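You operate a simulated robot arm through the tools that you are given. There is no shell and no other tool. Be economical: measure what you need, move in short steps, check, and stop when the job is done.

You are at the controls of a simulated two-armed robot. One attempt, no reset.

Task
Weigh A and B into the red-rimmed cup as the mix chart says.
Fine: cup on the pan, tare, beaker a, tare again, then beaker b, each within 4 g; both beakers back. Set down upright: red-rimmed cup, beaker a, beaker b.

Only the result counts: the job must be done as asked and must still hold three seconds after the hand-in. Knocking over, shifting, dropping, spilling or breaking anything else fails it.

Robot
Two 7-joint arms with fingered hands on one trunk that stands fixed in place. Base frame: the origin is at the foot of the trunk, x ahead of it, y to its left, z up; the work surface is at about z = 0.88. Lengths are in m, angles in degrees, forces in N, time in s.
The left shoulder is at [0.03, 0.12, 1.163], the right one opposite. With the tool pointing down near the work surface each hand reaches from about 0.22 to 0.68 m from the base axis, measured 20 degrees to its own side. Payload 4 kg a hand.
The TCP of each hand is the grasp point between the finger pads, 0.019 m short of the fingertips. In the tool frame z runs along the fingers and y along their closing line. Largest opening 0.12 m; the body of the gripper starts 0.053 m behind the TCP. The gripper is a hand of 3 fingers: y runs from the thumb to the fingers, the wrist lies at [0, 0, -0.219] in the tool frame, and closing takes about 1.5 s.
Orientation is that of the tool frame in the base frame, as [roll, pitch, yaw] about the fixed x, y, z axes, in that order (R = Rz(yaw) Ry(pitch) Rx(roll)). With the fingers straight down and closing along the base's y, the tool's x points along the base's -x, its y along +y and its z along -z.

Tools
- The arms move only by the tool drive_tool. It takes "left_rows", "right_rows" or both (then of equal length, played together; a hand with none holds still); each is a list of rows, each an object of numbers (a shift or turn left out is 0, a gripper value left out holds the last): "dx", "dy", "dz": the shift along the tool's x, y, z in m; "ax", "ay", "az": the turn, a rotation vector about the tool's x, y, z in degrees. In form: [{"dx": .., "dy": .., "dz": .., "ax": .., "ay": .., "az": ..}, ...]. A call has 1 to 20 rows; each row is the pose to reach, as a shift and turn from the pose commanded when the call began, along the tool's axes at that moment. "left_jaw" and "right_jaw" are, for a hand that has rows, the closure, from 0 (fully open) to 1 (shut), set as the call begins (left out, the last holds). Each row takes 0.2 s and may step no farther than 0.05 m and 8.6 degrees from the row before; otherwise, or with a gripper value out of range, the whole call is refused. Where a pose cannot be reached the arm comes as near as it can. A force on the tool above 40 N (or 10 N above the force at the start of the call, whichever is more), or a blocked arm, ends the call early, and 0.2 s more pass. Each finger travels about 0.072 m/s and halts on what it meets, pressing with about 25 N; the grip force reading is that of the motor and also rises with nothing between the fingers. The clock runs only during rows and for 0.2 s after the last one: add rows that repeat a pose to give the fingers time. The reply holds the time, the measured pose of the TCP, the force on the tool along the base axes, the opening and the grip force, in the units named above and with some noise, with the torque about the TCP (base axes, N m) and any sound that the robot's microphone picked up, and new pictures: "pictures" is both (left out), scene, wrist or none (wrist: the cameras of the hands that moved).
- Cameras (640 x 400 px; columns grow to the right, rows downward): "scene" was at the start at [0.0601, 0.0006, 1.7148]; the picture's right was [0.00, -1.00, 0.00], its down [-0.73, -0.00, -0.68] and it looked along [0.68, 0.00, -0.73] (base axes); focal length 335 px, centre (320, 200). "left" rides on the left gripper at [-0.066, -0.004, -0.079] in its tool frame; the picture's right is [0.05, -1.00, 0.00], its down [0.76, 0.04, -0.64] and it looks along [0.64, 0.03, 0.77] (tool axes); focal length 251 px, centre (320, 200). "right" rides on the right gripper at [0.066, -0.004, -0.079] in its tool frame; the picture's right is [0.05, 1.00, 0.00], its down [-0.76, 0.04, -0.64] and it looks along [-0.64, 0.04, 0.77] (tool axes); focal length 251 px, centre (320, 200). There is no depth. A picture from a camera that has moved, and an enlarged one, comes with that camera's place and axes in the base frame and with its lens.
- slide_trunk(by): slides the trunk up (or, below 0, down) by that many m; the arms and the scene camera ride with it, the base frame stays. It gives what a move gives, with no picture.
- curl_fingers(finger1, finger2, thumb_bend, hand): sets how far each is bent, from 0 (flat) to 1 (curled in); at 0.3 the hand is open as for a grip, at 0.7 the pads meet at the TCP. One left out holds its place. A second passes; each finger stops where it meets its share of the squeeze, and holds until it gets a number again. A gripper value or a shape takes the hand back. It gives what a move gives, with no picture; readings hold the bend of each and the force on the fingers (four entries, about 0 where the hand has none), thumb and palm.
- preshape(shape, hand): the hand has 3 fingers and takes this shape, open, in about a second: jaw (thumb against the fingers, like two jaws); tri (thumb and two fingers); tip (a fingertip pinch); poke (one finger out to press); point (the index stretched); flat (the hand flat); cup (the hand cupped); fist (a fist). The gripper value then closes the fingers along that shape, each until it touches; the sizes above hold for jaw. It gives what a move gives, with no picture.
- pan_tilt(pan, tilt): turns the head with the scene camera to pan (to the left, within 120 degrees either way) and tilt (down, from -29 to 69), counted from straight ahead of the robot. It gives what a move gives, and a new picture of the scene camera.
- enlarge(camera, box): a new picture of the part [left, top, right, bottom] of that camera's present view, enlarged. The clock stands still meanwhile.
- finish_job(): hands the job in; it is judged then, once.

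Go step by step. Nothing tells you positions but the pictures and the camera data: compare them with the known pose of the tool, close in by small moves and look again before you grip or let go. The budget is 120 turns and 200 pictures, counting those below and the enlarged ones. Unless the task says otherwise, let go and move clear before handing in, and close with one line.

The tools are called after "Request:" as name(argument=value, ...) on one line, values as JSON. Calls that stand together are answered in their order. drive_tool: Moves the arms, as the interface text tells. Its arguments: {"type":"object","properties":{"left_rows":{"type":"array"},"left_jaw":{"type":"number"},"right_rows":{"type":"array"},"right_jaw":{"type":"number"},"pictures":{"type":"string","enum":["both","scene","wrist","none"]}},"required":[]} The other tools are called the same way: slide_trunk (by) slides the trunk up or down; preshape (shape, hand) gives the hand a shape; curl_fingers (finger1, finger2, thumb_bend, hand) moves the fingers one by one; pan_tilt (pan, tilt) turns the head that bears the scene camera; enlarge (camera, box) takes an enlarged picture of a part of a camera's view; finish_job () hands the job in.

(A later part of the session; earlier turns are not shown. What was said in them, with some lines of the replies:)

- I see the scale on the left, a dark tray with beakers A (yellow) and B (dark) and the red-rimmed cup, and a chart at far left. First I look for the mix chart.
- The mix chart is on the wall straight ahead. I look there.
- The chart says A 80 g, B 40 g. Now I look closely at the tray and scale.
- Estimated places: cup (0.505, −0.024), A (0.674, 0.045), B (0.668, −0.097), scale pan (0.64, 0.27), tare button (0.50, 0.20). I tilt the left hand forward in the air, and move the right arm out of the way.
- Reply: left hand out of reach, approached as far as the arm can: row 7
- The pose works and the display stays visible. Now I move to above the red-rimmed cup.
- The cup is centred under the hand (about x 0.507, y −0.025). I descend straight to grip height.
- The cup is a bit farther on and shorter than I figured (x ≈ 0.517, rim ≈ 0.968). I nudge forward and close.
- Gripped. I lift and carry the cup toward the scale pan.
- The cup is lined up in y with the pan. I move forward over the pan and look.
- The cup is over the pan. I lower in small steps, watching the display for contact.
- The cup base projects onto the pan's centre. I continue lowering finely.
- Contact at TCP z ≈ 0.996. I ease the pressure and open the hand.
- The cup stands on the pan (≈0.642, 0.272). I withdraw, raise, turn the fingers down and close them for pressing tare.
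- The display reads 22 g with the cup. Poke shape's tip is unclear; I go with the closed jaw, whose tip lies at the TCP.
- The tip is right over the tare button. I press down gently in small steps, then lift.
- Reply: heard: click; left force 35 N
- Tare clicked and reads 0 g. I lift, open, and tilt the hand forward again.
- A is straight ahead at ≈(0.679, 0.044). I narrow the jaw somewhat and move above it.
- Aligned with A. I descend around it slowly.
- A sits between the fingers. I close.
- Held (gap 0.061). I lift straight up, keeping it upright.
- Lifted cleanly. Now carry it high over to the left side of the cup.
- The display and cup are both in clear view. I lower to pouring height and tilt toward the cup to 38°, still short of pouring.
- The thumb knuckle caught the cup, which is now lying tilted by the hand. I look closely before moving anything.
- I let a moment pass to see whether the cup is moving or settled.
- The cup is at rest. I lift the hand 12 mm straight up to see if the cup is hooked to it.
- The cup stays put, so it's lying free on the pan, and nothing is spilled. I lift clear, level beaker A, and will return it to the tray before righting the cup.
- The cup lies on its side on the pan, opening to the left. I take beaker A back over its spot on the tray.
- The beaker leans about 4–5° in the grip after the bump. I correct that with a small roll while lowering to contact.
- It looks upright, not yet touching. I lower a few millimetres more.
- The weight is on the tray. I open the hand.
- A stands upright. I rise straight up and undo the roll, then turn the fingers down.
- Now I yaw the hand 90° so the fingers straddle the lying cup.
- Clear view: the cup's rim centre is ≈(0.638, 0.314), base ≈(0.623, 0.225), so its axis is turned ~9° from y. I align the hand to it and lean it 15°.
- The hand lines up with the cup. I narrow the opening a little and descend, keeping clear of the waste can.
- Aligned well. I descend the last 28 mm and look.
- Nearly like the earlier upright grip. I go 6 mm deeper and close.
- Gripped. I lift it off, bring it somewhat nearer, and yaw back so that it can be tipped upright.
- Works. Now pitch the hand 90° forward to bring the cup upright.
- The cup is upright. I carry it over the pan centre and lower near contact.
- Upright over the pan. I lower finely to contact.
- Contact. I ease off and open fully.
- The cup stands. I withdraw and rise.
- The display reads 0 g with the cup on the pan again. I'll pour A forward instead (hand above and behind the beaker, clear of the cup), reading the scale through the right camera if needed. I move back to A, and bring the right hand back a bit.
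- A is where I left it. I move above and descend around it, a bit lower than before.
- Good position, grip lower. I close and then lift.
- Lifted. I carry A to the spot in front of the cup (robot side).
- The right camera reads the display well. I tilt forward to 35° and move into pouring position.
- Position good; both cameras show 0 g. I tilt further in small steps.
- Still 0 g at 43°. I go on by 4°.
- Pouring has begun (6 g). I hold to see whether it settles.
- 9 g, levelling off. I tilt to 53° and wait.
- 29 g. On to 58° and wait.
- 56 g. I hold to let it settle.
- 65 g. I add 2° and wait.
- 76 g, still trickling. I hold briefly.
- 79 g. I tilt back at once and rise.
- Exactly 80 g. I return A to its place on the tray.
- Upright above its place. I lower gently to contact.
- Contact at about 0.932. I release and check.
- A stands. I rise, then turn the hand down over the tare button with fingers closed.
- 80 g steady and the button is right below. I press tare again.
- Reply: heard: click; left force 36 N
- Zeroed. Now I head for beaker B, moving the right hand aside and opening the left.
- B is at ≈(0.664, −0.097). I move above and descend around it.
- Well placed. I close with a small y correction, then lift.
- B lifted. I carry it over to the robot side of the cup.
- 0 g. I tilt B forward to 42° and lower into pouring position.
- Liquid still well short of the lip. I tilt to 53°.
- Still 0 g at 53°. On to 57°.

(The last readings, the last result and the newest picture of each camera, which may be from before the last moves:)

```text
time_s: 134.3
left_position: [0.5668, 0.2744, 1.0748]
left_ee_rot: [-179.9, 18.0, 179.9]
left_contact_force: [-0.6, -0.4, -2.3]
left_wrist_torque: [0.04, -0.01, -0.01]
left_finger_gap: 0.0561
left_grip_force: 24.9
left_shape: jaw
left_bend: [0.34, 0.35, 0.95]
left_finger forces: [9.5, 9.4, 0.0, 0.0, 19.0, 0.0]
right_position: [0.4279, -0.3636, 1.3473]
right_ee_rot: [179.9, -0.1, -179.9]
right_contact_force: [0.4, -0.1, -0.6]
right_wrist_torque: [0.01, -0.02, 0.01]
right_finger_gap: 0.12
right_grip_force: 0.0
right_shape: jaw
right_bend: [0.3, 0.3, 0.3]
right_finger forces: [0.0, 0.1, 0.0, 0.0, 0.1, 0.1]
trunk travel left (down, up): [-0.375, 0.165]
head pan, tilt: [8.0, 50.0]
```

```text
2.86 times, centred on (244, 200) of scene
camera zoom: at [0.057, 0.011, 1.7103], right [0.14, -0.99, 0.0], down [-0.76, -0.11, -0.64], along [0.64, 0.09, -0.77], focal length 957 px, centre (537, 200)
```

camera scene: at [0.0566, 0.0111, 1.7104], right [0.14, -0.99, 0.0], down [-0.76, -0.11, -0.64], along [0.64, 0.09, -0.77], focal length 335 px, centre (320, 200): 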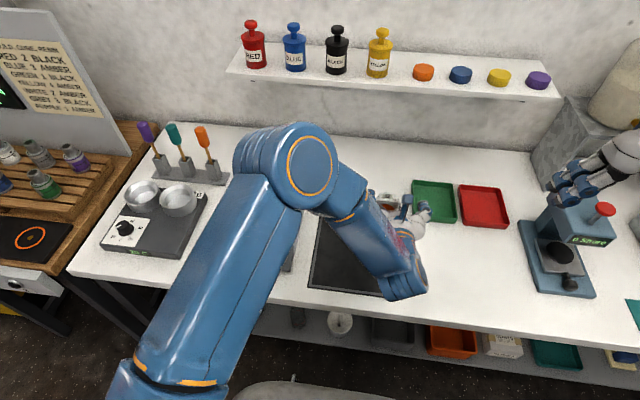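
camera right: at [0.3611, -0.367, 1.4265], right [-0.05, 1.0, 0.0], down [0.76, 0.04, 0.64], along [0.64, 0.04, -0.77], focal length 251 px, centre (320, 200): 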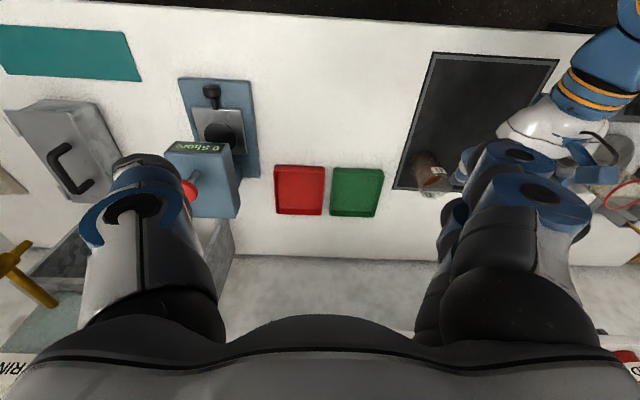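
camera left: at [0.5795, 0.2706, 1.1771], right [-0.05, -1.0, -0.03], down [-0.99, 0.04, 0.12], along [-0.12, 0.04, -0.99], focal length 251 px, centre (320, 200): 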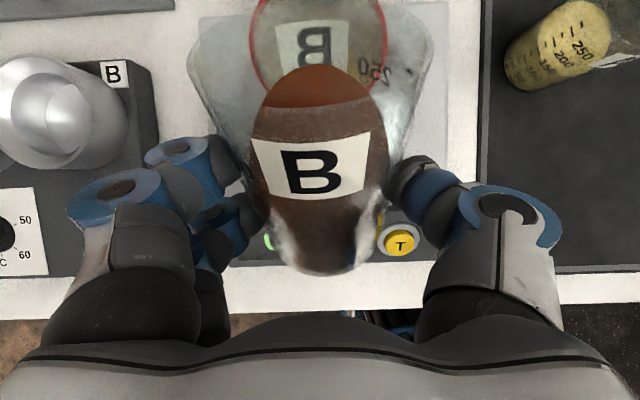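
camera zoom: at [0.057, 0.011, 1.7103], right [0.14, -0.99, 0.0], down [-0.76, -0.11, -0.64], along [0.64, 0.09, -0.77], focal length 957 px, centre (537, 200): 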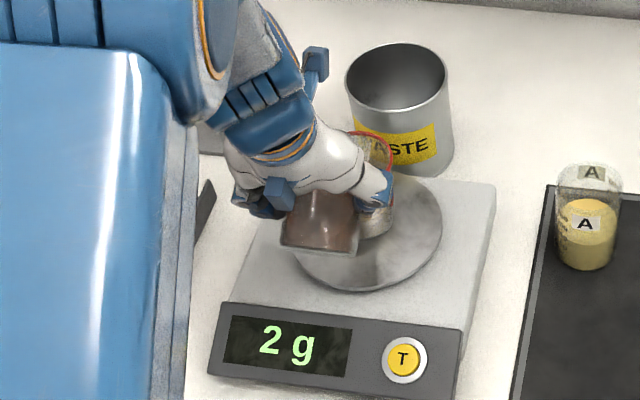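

2 g, pouring starts. I add 3° and wait.

Request:
drive_tool(left_rows=[{"ay": 1.5}, {"ay": 3}, {"ay": 3}, {"ay": 3}, {"ay": 3}, {"ay": 3}], pictures="none")

Request:
enlarge(camera="scene", box=[180, 130, 308, 270])

```text
time_s: 135.7
left_position: [0.5663, 0.2749, 1.0746]
left_ee_rot: [180.0, 15.0, 179.8]
left_contact_force: [-0.5, -0.2, -2.5]
left_wrist_torque: [-0.01, 0.05, 0.0]
left_finger_gap: 0.0563
left_grip_force: 25.0
left_shape: jaw
left_bend: [0.34, 0.35, 0.95]
left_finger forces: [9.5, 9.3, 0.0, 0.0, 19.1, 0.0]
right_position: [0.4273, -0.3642, 1.3461]
right_ee_rot: [180.0, 0.0, -180.0]
right_contact_force: [0.3, -0.2, 0.0]
right_wrist_torque: [0.05, 0.01, -0.03]
right_finger_gap: 0.1199
right_grip_force: 0.0
right_shape: jaw
right_bend: [0.3, 0.3, 0.3]
right_finger forces: [0.0, 0.1, 0.0, 0.0, 0.0, 0.0]
trunk travel left (down, up): [-0.375, 0.165]
head pan, tilt: [8.0, 50.0]
```

```text
2.86 times, centred on (244, 200) of scene
camera zoom: at [0.0568, 0.0112, 1.7103], right [0.14, -0.99, 0.0], down [-0.76, -0.11, -0.64], along [0.64, 0.09, -0.77], focal length 957 px, centre (537, 200)
```

zoom: 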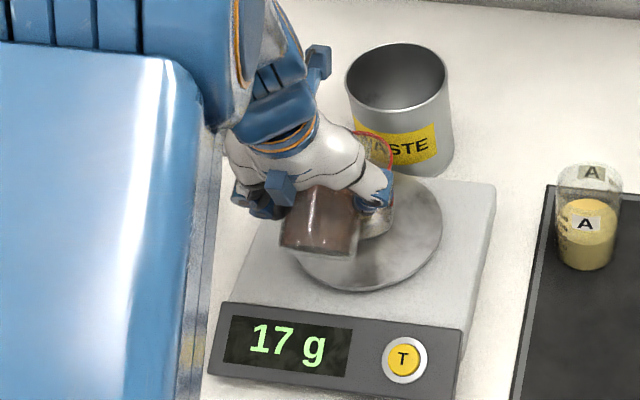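

17 g and still trickling. I hold to see where it settles.

Request:
drive_tool(left_rows=[{}, {}, {}, {}], pictures="none")

Request:
enlarge(camera="scene", box=[180, 130, 308, 270])

```text
time_s: 136.7
left_position: [0.5665, 0.2748, 1.0745]
left_ee_rot: [180.0, 15.1, 179.9]
left_contact_force: [-0.3, -0.6, -1.4]
left_wrist_torque: [0.02, 0.0, 0.01]
left_finger_gap: 0.0561
left_grip_force: 25.0
left_shape: jaw
left_bend: [0.34, 0.35, 0.95]
left_finger forces: [9.4, 9.4, 0.1, 0.0, 19.0, 0.0]
right_position: [0.4268, -0.3642, 1.3474]
right_ee_rot: [180.0, 0.0, -180.0]
right_contact_force: [0.5, -0.2, 1.4]
right_wrist_torque: [-0.02, 0.02, 0.01]
right_finger_gap: 0.12
right_grip_force: 0.0
right_shape: jaw
right_bend: [0.3, 0.3, 0.3]
right_finger forces: [0.0, 0.1, 0.0, 0.0, 0.0, 0.0]
trunk travel left (down, up): [-0.375, 0.165]
head pan, tilt: [8.0, 50.0]
```

```text
2.86 times, centred on (244, 200) of scene
camera zoom: at [0.0568, 0.0112, 1.7103], right [0.14, -0.99, 0.0], down [-0.76, -0.11, -0.64], along [0.64, 0.09, -0.77], focal length 957 px, centre (537, 200)
```

zoom: 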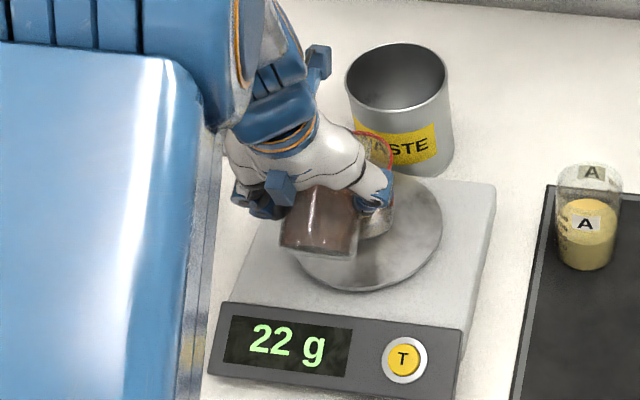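

22 g. I add 2° and wait.

Request:
drive_tool(left_rows=[{"ay": 1}, {"ay": 2}, {"ay": 2}, {"ay": 2}, {"ay": 2}, {"ay": 2}], pictures="none")

Request:
enlarge(camera="scene", box=[180, 130, 308, 270])

```text
time_s: 138.1
left_position: [0.5662, 0.2737, 1.0754]
left_ee_rot: [-180.0, 12.9, 179.9]
left_contact_force: [0.0, -0.9, -2.4]
left_wrist_torque: [0.01, -0.01, 0.01]
left_finger_gap: 0.0566
left_grip_force: 25.0
left_shape: jaw
left_bend: [0.34, 0.35, 0.95]
left_finger forces: [9.5, 9.3, 0.1, 0.0, 19.0, 0.0]
right_position: [0.4263, -0.3637, 1.3465]
right_ee_rot: [-180.0, -0.1, 179.9]
right_contact_force: [-0.7, -0.3, -0.4]
right_wrist_torque: [0.0, 0.0, -0.01]
right_finger_gap: 0.1202
right_grip_force: 0.0
right_shape: jaw
right_bend: [0.3, 0.3, 0.3]
right_finger forces: [0.0, 0.0, 0.0, 0.0, 0.0, 0.0]
trunk travel left (down, up): [-0.375, 0.165]
head pan, tilt: [8.0, 50.0]
```

```text
2.86 times, centred on (244, 200) of scene
camera zoom: at [0.0568, 0.0112, 1.7103], right [0.14, -0.99, 0.0], down [-0.76, -0.11, -0.64], along [0.64, 0.09, -0.77], focal length 957 px, centre (537, 200)
```

zoom: 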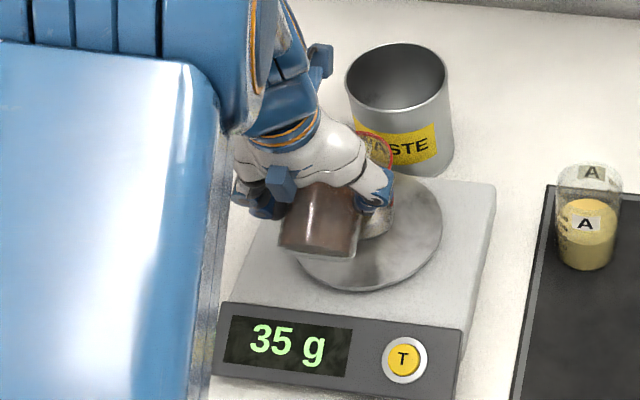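

35 g, approaching the target. I hold a little longer.

Request:
drive_tool(left_rows=[{}, {}, {}], pictures="none")

Request:
enlarge(camera="scene", box=[180, 130, 308, 270])

```text
time_s: 138.9
left_position: [0.5662, 0.2745, 1.0752]
left_ee_rot: [179.9, 13.0, 179.9]
left_contact_force: [0.5, 0.0, -1.8]
left_wrist_torque: [0.02, 0.07, -0.02]
left_finger_gap: 0.0561
left_grip_force: 24.7
left_shape: jaw
left_bend: [0.34, 0.35, 0.95]
left_finger forces: [9.4, 9.4, 0.0, 0.0, 19.0, 0.0]
right_position: [0.4274, -0.364, 1.3465]
right_ee_rot: [-179.9, 0.0, -180.0]
right_contact_force: [-0.4, -0.1, -0.4]
right_wrist_torque: [-0.01, 0.0, -0.02]
right_finger_gap: 0.12
right_grip_force: 0.1
right_shape: jaw
right_bend: [0.3, 0.3, 0.3]
right_finger forces: [0.1, 0.0, 0.0, 0.0, 0.0, 0.0]
trunk travel left (down, up): [-0.375, 0.165]
head pan, tilt: [8.0, 50.0]
```

```text
2.86 times, centred on (244, 200) of scene
camera zoom: at [0.0568, 0.0112, 1.7103], right [0.14, -0.99, 0.0], down [-0.76, -0.11, -0.64], along [0.64, 0.09, -0.77], focal length 957 px, centre (537, 200)
```

zoom: 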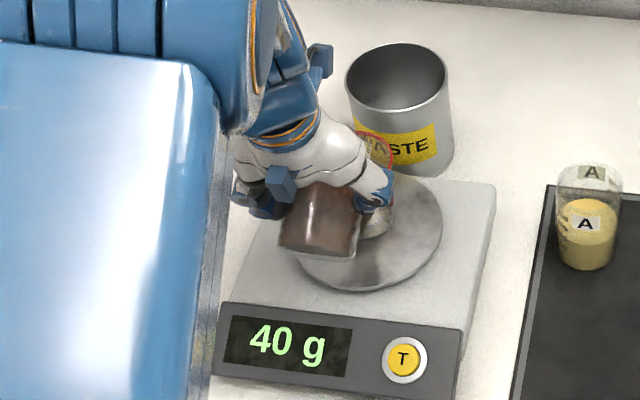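

40 g. I tilt back right away and rise.

Request:
drive_tool(left_rows=[{"ay": -8.5}, {"ay": -17}, {"ay": -25.5, "dz": -0.01}, {"ay": -34, "dx": -0.005, "dz": -0.025}, {"ay": -42, "dx": -0.003, "dz": -0.04}, {"ay": -50, "dx": 0.0, "dz": -0.06}, {"ay": -58, "dx": 0.001, "dz": -0.07}, {"ay": -62, "dx": 0.0013, "dz": -0.0728}, {"ay": -62, "dx": 0.0013, "dz": -0.0728}, {"ay": -62, "dx": 0.0013, "dz": -0.0728}], pictures="wrist")

Request:
enlarge(camera="scene", box=[180, 130, 308, 270])

```text
time_s: 141.1
left_position: [0.5481, 0.2751, 1.1457]
left_ee_rot: [-179.8, 75.0, 180.0]
left_contact_force: [-0.5, 0.3, -2.1]
left_wrist_torque: [0.0, 0.05, -0.03]
left_finger_gap: 0.0559
left_grip_force: 24.9
left_shape: jaw
left_bend: [0.34, 0.36, 0.95]
left_finger forces: [9.4, 9.7, 0.1, 0.0, 19.2, 0.1]
right_position: [0.4276, -0.3629, 1.3468]
right_ee_rot: [-180.0, 0.1, 180.0]
right_contact_force: [0.2, 0.3, 0.2]
right_wrist_torque: [0.03, 0.01, 0.01]
right_finger_gap: 0.1199
right_grip_force: 0.0
right_shape: jaw
right_bend: [0.3, 0.3, 0.3]
right_finger forces: [0.0, 0.0, 0.0, 0.0, 0.1, 0.0]
trunk travel left (down, up): [-0.375, 0.165]
head pan, tilt: [8.0, 50.0]
camera left: at [0.4902, 0.2709, 1.2295], right [-0.02, -1.0, -0.05], down [-0.82, 0.04, -0.57], along [0.57, 0.03, -0.82], focal length 251 px, centre (320, 200)
```

left: 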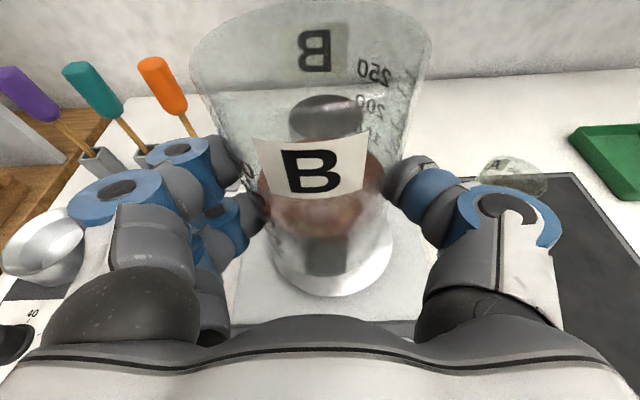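

```text
2.86 times, centred on (244, 200) of scene
camera zoom: at [0.0569, 0.0114, 1.7103], right [0.14, -0.99, 0.0], down [-0.76, -0.11, -0.64], along [0.64, 0.09, -0.77], focal length 957 px, centre (537, 200)
```

zoom: 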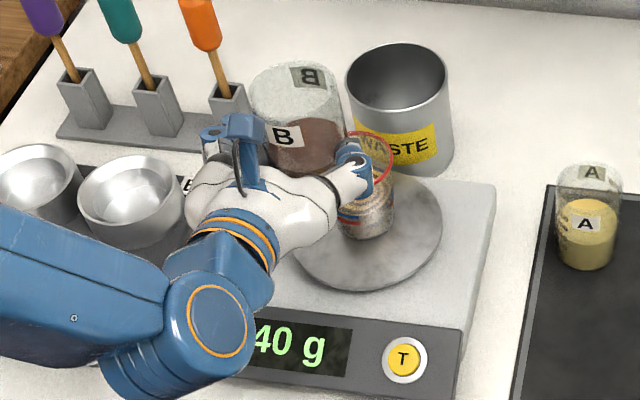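

Exactly 40 g. I carry B back over its place.

Request:
drive_tool(left_rows=[{"dy": -0.012}, {"dy": -0.035}, {"dy": -0.065}, {"dy": -0.097}, {"dy": -0.129}, {"dy": -0.161}, {"dy": -0.193, "dx": -0.003, "dz": 0.012}, {"dy": -0.225, "dx": -0.008, "dz": 0.03}, {"dy": -0.257, "dx": -0.013, "dz": 0.05}, {"dy": -0.289, "dx": -0.018, "dz": 0.068}, {"dy": -0.32, "dx": -0.023, "dz": 0.086}, {"dy": -0.346, "dx": -0.027, "dz": 0.1}, {"dy": -0.364, "dx": -0.029, "dz": 0.108}, {"dy": -0.3706, "dx": -0.0297, "dz": 0.1106}, {"dy": -0.3706, "dx": -0.0297, "dz": 0.1106}], pictures="none")

Request:
drive_tool(left_rows=[{"dx": 0.015, "dz": 0.004}, {"dx": 0.05, "dz": 0.0134}, {"dx": 0.09, "dz": 0.0241}, {"dx": 0.13, "dz": 0.0348}, {"dx": 0.165, "dz": 0.0442}, {"dx": 0.187, "dz": 0.0501}, {"dx": 0.1958, "dz": 0.0525}, {"dx": 0.1958, "dz": 0.0525}])

```text
time_s: 144.3
left_position: [0.6634, -0.0959, 1.1446]
left_ee_rot: [180.0, 74.9, 179.8]
left_contact_force: [-0.3, 0.5, -2.9]
left_wrist_torque: [0.02, 0.04, -0.01]
left_finger_gap: 0.0558
left_grip_force: 25.3
left_shape: jaw
left_bend: [0.34, 0.36, 0.95]
left_finger forces: [9.2, 9.8, 0.0, 0.0, 19.1, 0.0]
right_position: [0.4285, -0.3631, 1.3454]
right_ee_rot: [-179.9, 0.0, 180.0]
right_contact_force: [-1.2, -0.6, -0.6]
right_wrist_torque: [-0.02, -0.03, 0.0]
right_finger_gap: 0.1202
right_grip_force: 0.0
right_shape: jaw
right_bend: [0.3, 0.3, 0.3]
right_finger forces: [0.1, 0.0, 0.1, 0.0, 0.0, 0.1]
trunk travel left (down, up): [-0.375, 0.165]
head pan, tilt: [8.0, 50.0]
```

```text
time_s: 146.1
left_position: [0.6627, -0.098, 0.9417]
left_ee_rot: [-180.0, 75.0, 180.0]
left_contact_force: [0.8, 0.1, -2.1]
left_wrist_torque: [0.01, 0.05, 0.0]
left_finger_gap: 0.0555
left_grip_force: 25.1
left_shape: jaw
left_bend: [0.34, 0.36, 0.95]
left_finger forces: [9.2, 9.8, 0.0, 0.1, 18.9, 0.0]
right_position: [0.4269, -0.3645, 1.3477]
right_ee_rot: [179.9, 0.0, -179.9]
right_contact_force: [0.5, -0.8, -0.3]
right_wrist_torque: [0.01, 0.0, 0.05]
right_finger_gap: 0.1198
right_grip_force: 0.1
right_shape: jaw
right_bend: [0.3, 0.3, 0.3]
right_finger forces: [0.1, 0.0, 0.0, 0.1, 0.1, 0.1]
trunk travel left (down, up): [-0.375, 0.165]
head pan, tilt: [8.0, 50.0]
camera scene: at [0.0568, 0.011, 1.7103], right [0.14, -0.99, 0.0], down [-0.76, -0.11, -0.64], along [0.64, 0.09, -0.77], focal length 335 px, centre (320, 200)
camera left: at [0.6043, -0.1003, 1.0265], right [-0.02, -1.0, -0.05], down [-0.82, 0.04, -0.57], along [0.57, 0.03, -0.82], focal length 251 px, centre (320, 200)
```

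scene: 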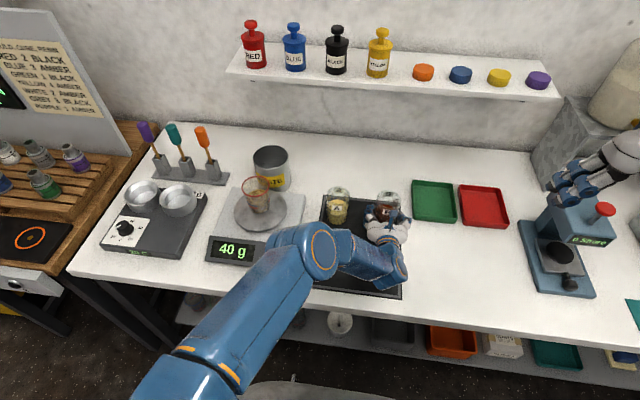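
left: 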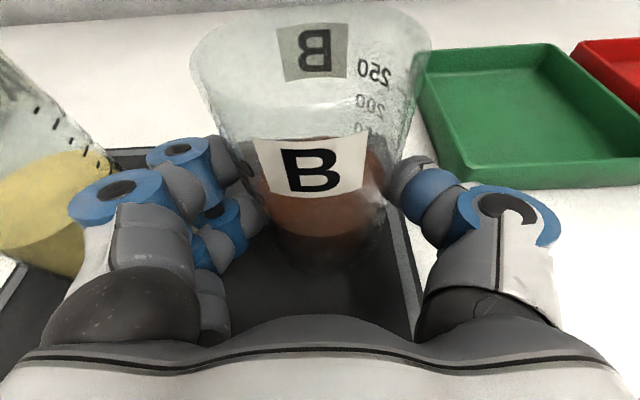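

B is upright above its place. I lower gently to contact.

Request:
drive_tool(left_rows=[{"dx": 0.003, "dy": 0.001, "dz": 0.0008}, {"dx": 0.006, "dy": 0.001, "dz": 0.0016}, {"dx": 0.008, "dy": 0.001, "dz": 0.0021}, {"dx": 0.01, "dy": 0.001, "dz": 0.0027}, {"dx": 0.01, "dy": 0.001, "dz": 0.0027}], pictures="none")

```text
time_s: 147.3
left_position: [0.6631, -0.0962, 0.9353]
left_ee_rot: [-179.8, 75.2, -179.8]
left_contact_force: [-1.0, -1.3, 9.0]
left_wrist_torque: [-0.2, -0.08, -0.02]
left_finger_gap: 0.0557
left_grip_force: 24.9
left_shape: jaw
left_bend: [0.34, 0.36, 0.95]
left_finger forces: [9.5, 10.0, 0.0, 0.0, 21.4, 0.0]
right_position: [0.4263, -0.3645, 1.3467]
right_ee_rot: [-180.0, 0.1, -180.0]
right_contact_force: [0.0, -0.3, 1.1]
right_wrist_torque: [0.03, -0.05, 0.0]
right_finger_gap: 0.1196
right_grip_force: 0.1
right_shape: jaw
right_bend: [0.3, 0.3, 0.3]
right_finger forces: [0.1, 0.0, 0.0, 0.1, 0.1, 0.0]
trunk travel left (down, up): [-0.375, 0.165]
head pan, tilt: [8.0, 50.0]
```

Contact. I ease off 2 mm and release.

Request:
drive_tool(left_rows=[{"dx": -0.002, "dz": -0.0005}, {"dx": -0.002, "dz": -0.0005}], pictures="none")

Request:
drive_tool(left_rows=[{}, {}, {}, {}], left_jaw=0.2, pictures="wrist")

```text
time_s: 147.9
left_position: [0.6628, -0.0953, 0.935]
left_ee_rot: [180.0, 74.9, 179.8]
left_contact_force: [0.6, -2.6, 5.8]
left_wrist_torque: [-0.14, -0.08, -0.02]
left_finger_gap: 0.0558
left_grip_force: 24.6
left_shape: jaw
left_bend: [0.34, 0.36, 0.95]
left_finger forces: [9.5, 9.1, 0.0, 0.0, 21.0, 0.0]
right_position: [0.4256, -0.3655, 1.3462]
right_ee_rot: [179.9, 0.1, -179.9]
right_contact_force: [-0.5, 0.2, -0.4]
right_wrist_torque: [0.01, 0.02, -0.01]
right_finger_gap: 0.1197
right_grip_force: 0.0
right_shape: jaw
right_bend: [0.3, 0.3, 0.3]
right_finger forces: [0.0, 0.1, 0.0, 0.0, 0.1, 0.0]
trunk travel left (down, up): [-0.375, 0.165]
head pan, tilt: [8.0, 50.0]
```

```text
time_s: 148.9
left_position: [0.6631, -0.096, 0.934]
left_ee_rot: [180.0, 75.0, 179.9]
left_contact_force: [-0.2, 0.5, 0.0]
left_wrist_torque: [0.01, 0.02, 0.01]
left_finger_gap: 0.0955
left_grip_force: 0.2
left_shape: jaw
left_bend: [0.26, 0.26, 0.11]
left_finger forces: [0.0, 0.0, 0.0, 0.1, 0.1, 0.0]
right_position: [0.428, -0.3647, 1.346]
right_ee_rot: [-180.0, 0.0, 179.9]
right_contact_force: [0.1, 0.4, 0.5]
right_wrist_torque: [0.04, 0.0, 0.0]
right_finger_gap: 0.1199
right_grip_force: 0.0
right_shape: jaw
right_bend: [0.3, 0.3, 0.3]
right_finger forces: [0.0, 0.1, 0.1, 0.0, 0.1, 0.0]
trunk travel left (down, up): [-0.375, 0.165]
head pan, tilt: [8.0, 50.0]
camera left: at [0.6042, -0.0993, 1.0188], right [-0.02, -1.0, -0.05], down [-0.82, 0.04, -0.57], along [0.57, 0.03, -0.82], focal length 251 px, centre (320, 200)
```

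left: 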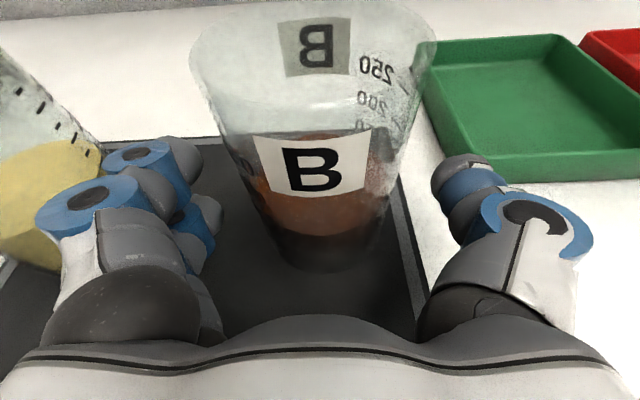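

B stands upright on the tray. I raise the hand clear and take a last look.

Request:
drive_tool(left_rows=[{"dx": -0.02, "dz": -0.0054}, {"dx": -0.06, "dz": -0.0161}, {"dx": -0.1, "dz": -0.0268}, {"dx": -0.145, "dz": -0.0389}, {"dx": -0.19, "dz": -0.0509}, {"dx": -0.23, "dz": -0.0616}, {"dx": -0.24, "dz": -0.105}, {"dx": -0.25, "dz": -0.15}, {"dx": -0.25, "dz": -0.19}, {"dx": -0.25, "dz": -0.19}], pictures="wrist")

Request:
enlarge(camera="scene", box=[180, 130, 440, 300])

```text
time_s: 151.1
left_position: [0.5434, -0.0955, 1.2251]
left_ee_rot: [-179.9, 75.1, 180.0]
left_contact_force: [0.3, -0.3, -0.9]
left_wrist_torque: [0.0, 0.0, -0.02]
left_finger_gap: 0.0958
left_grip_force: 0.0
left_shape: jaw
left_bend: [0.25, 0.25, 0.11]
left_finger forces: [0.1, 0.1, 0.0, 0.0, 0.0, 0.1]
right_position: [0.4282, -0.3643, 1.3464]
right_ee_rot: [-180.0, -0.1, 180.0]
right_contact_force: [-0.2, 0.5, 0.1]
right_wrist_torque: [0.0, 0.02, -0.01]
right_finger_gap: 0.1199
right_grip_force: 0.2
right_shape: jaw
right_bend: [0.3, 0.3, 0.3]
right_finger forces: [0.0, 0.0, 0.1, 0.0, 0.0, 0.0]
trunk travel left (down, up): [-0.375, 0.165]
head pan, tilt: [8.0, 50.0]
camera left: at [0.4854, -0.0994, 1.3095], right [-0.02, -1.0, -0.05], down [-0.82, 0.04, -0.57], along [0.57, 0.03, -0.82], focal length 251 px, centre (320, 200)
```

left: 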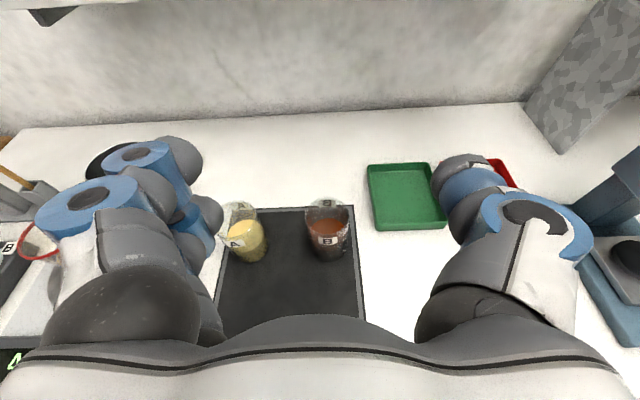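

```text
2.35 times, centred on (310, 215) of scene
camera zoom: at [0.0574, 0.0112, 1.7103], right [0.14, -0.99, 0.0], down [-0.76, -0.11, -0.64], along [0.64, 0.09, -0.77], focal length 788 px, centre (344, 165)
```

zoom: 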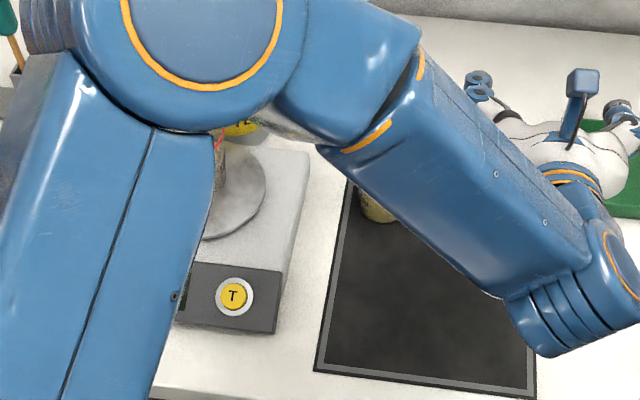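

Both beakers stand upright on the tray, the cup is on the pan, and the hand is clear. I hand in.

Request:
finish_job()

```text
The job is handed in.
```

The red-rimmed cup is upright on the scale pan with 80 g of A and 40 g of B, as the chart asks. I tared the scale before each pour, and both beakers are back upright in their places on the tray. On the first try my hand knocked the empty cup onto its side on the pan. I set it upright again, saw no spill, and the scale was back at 0 g before I poured.
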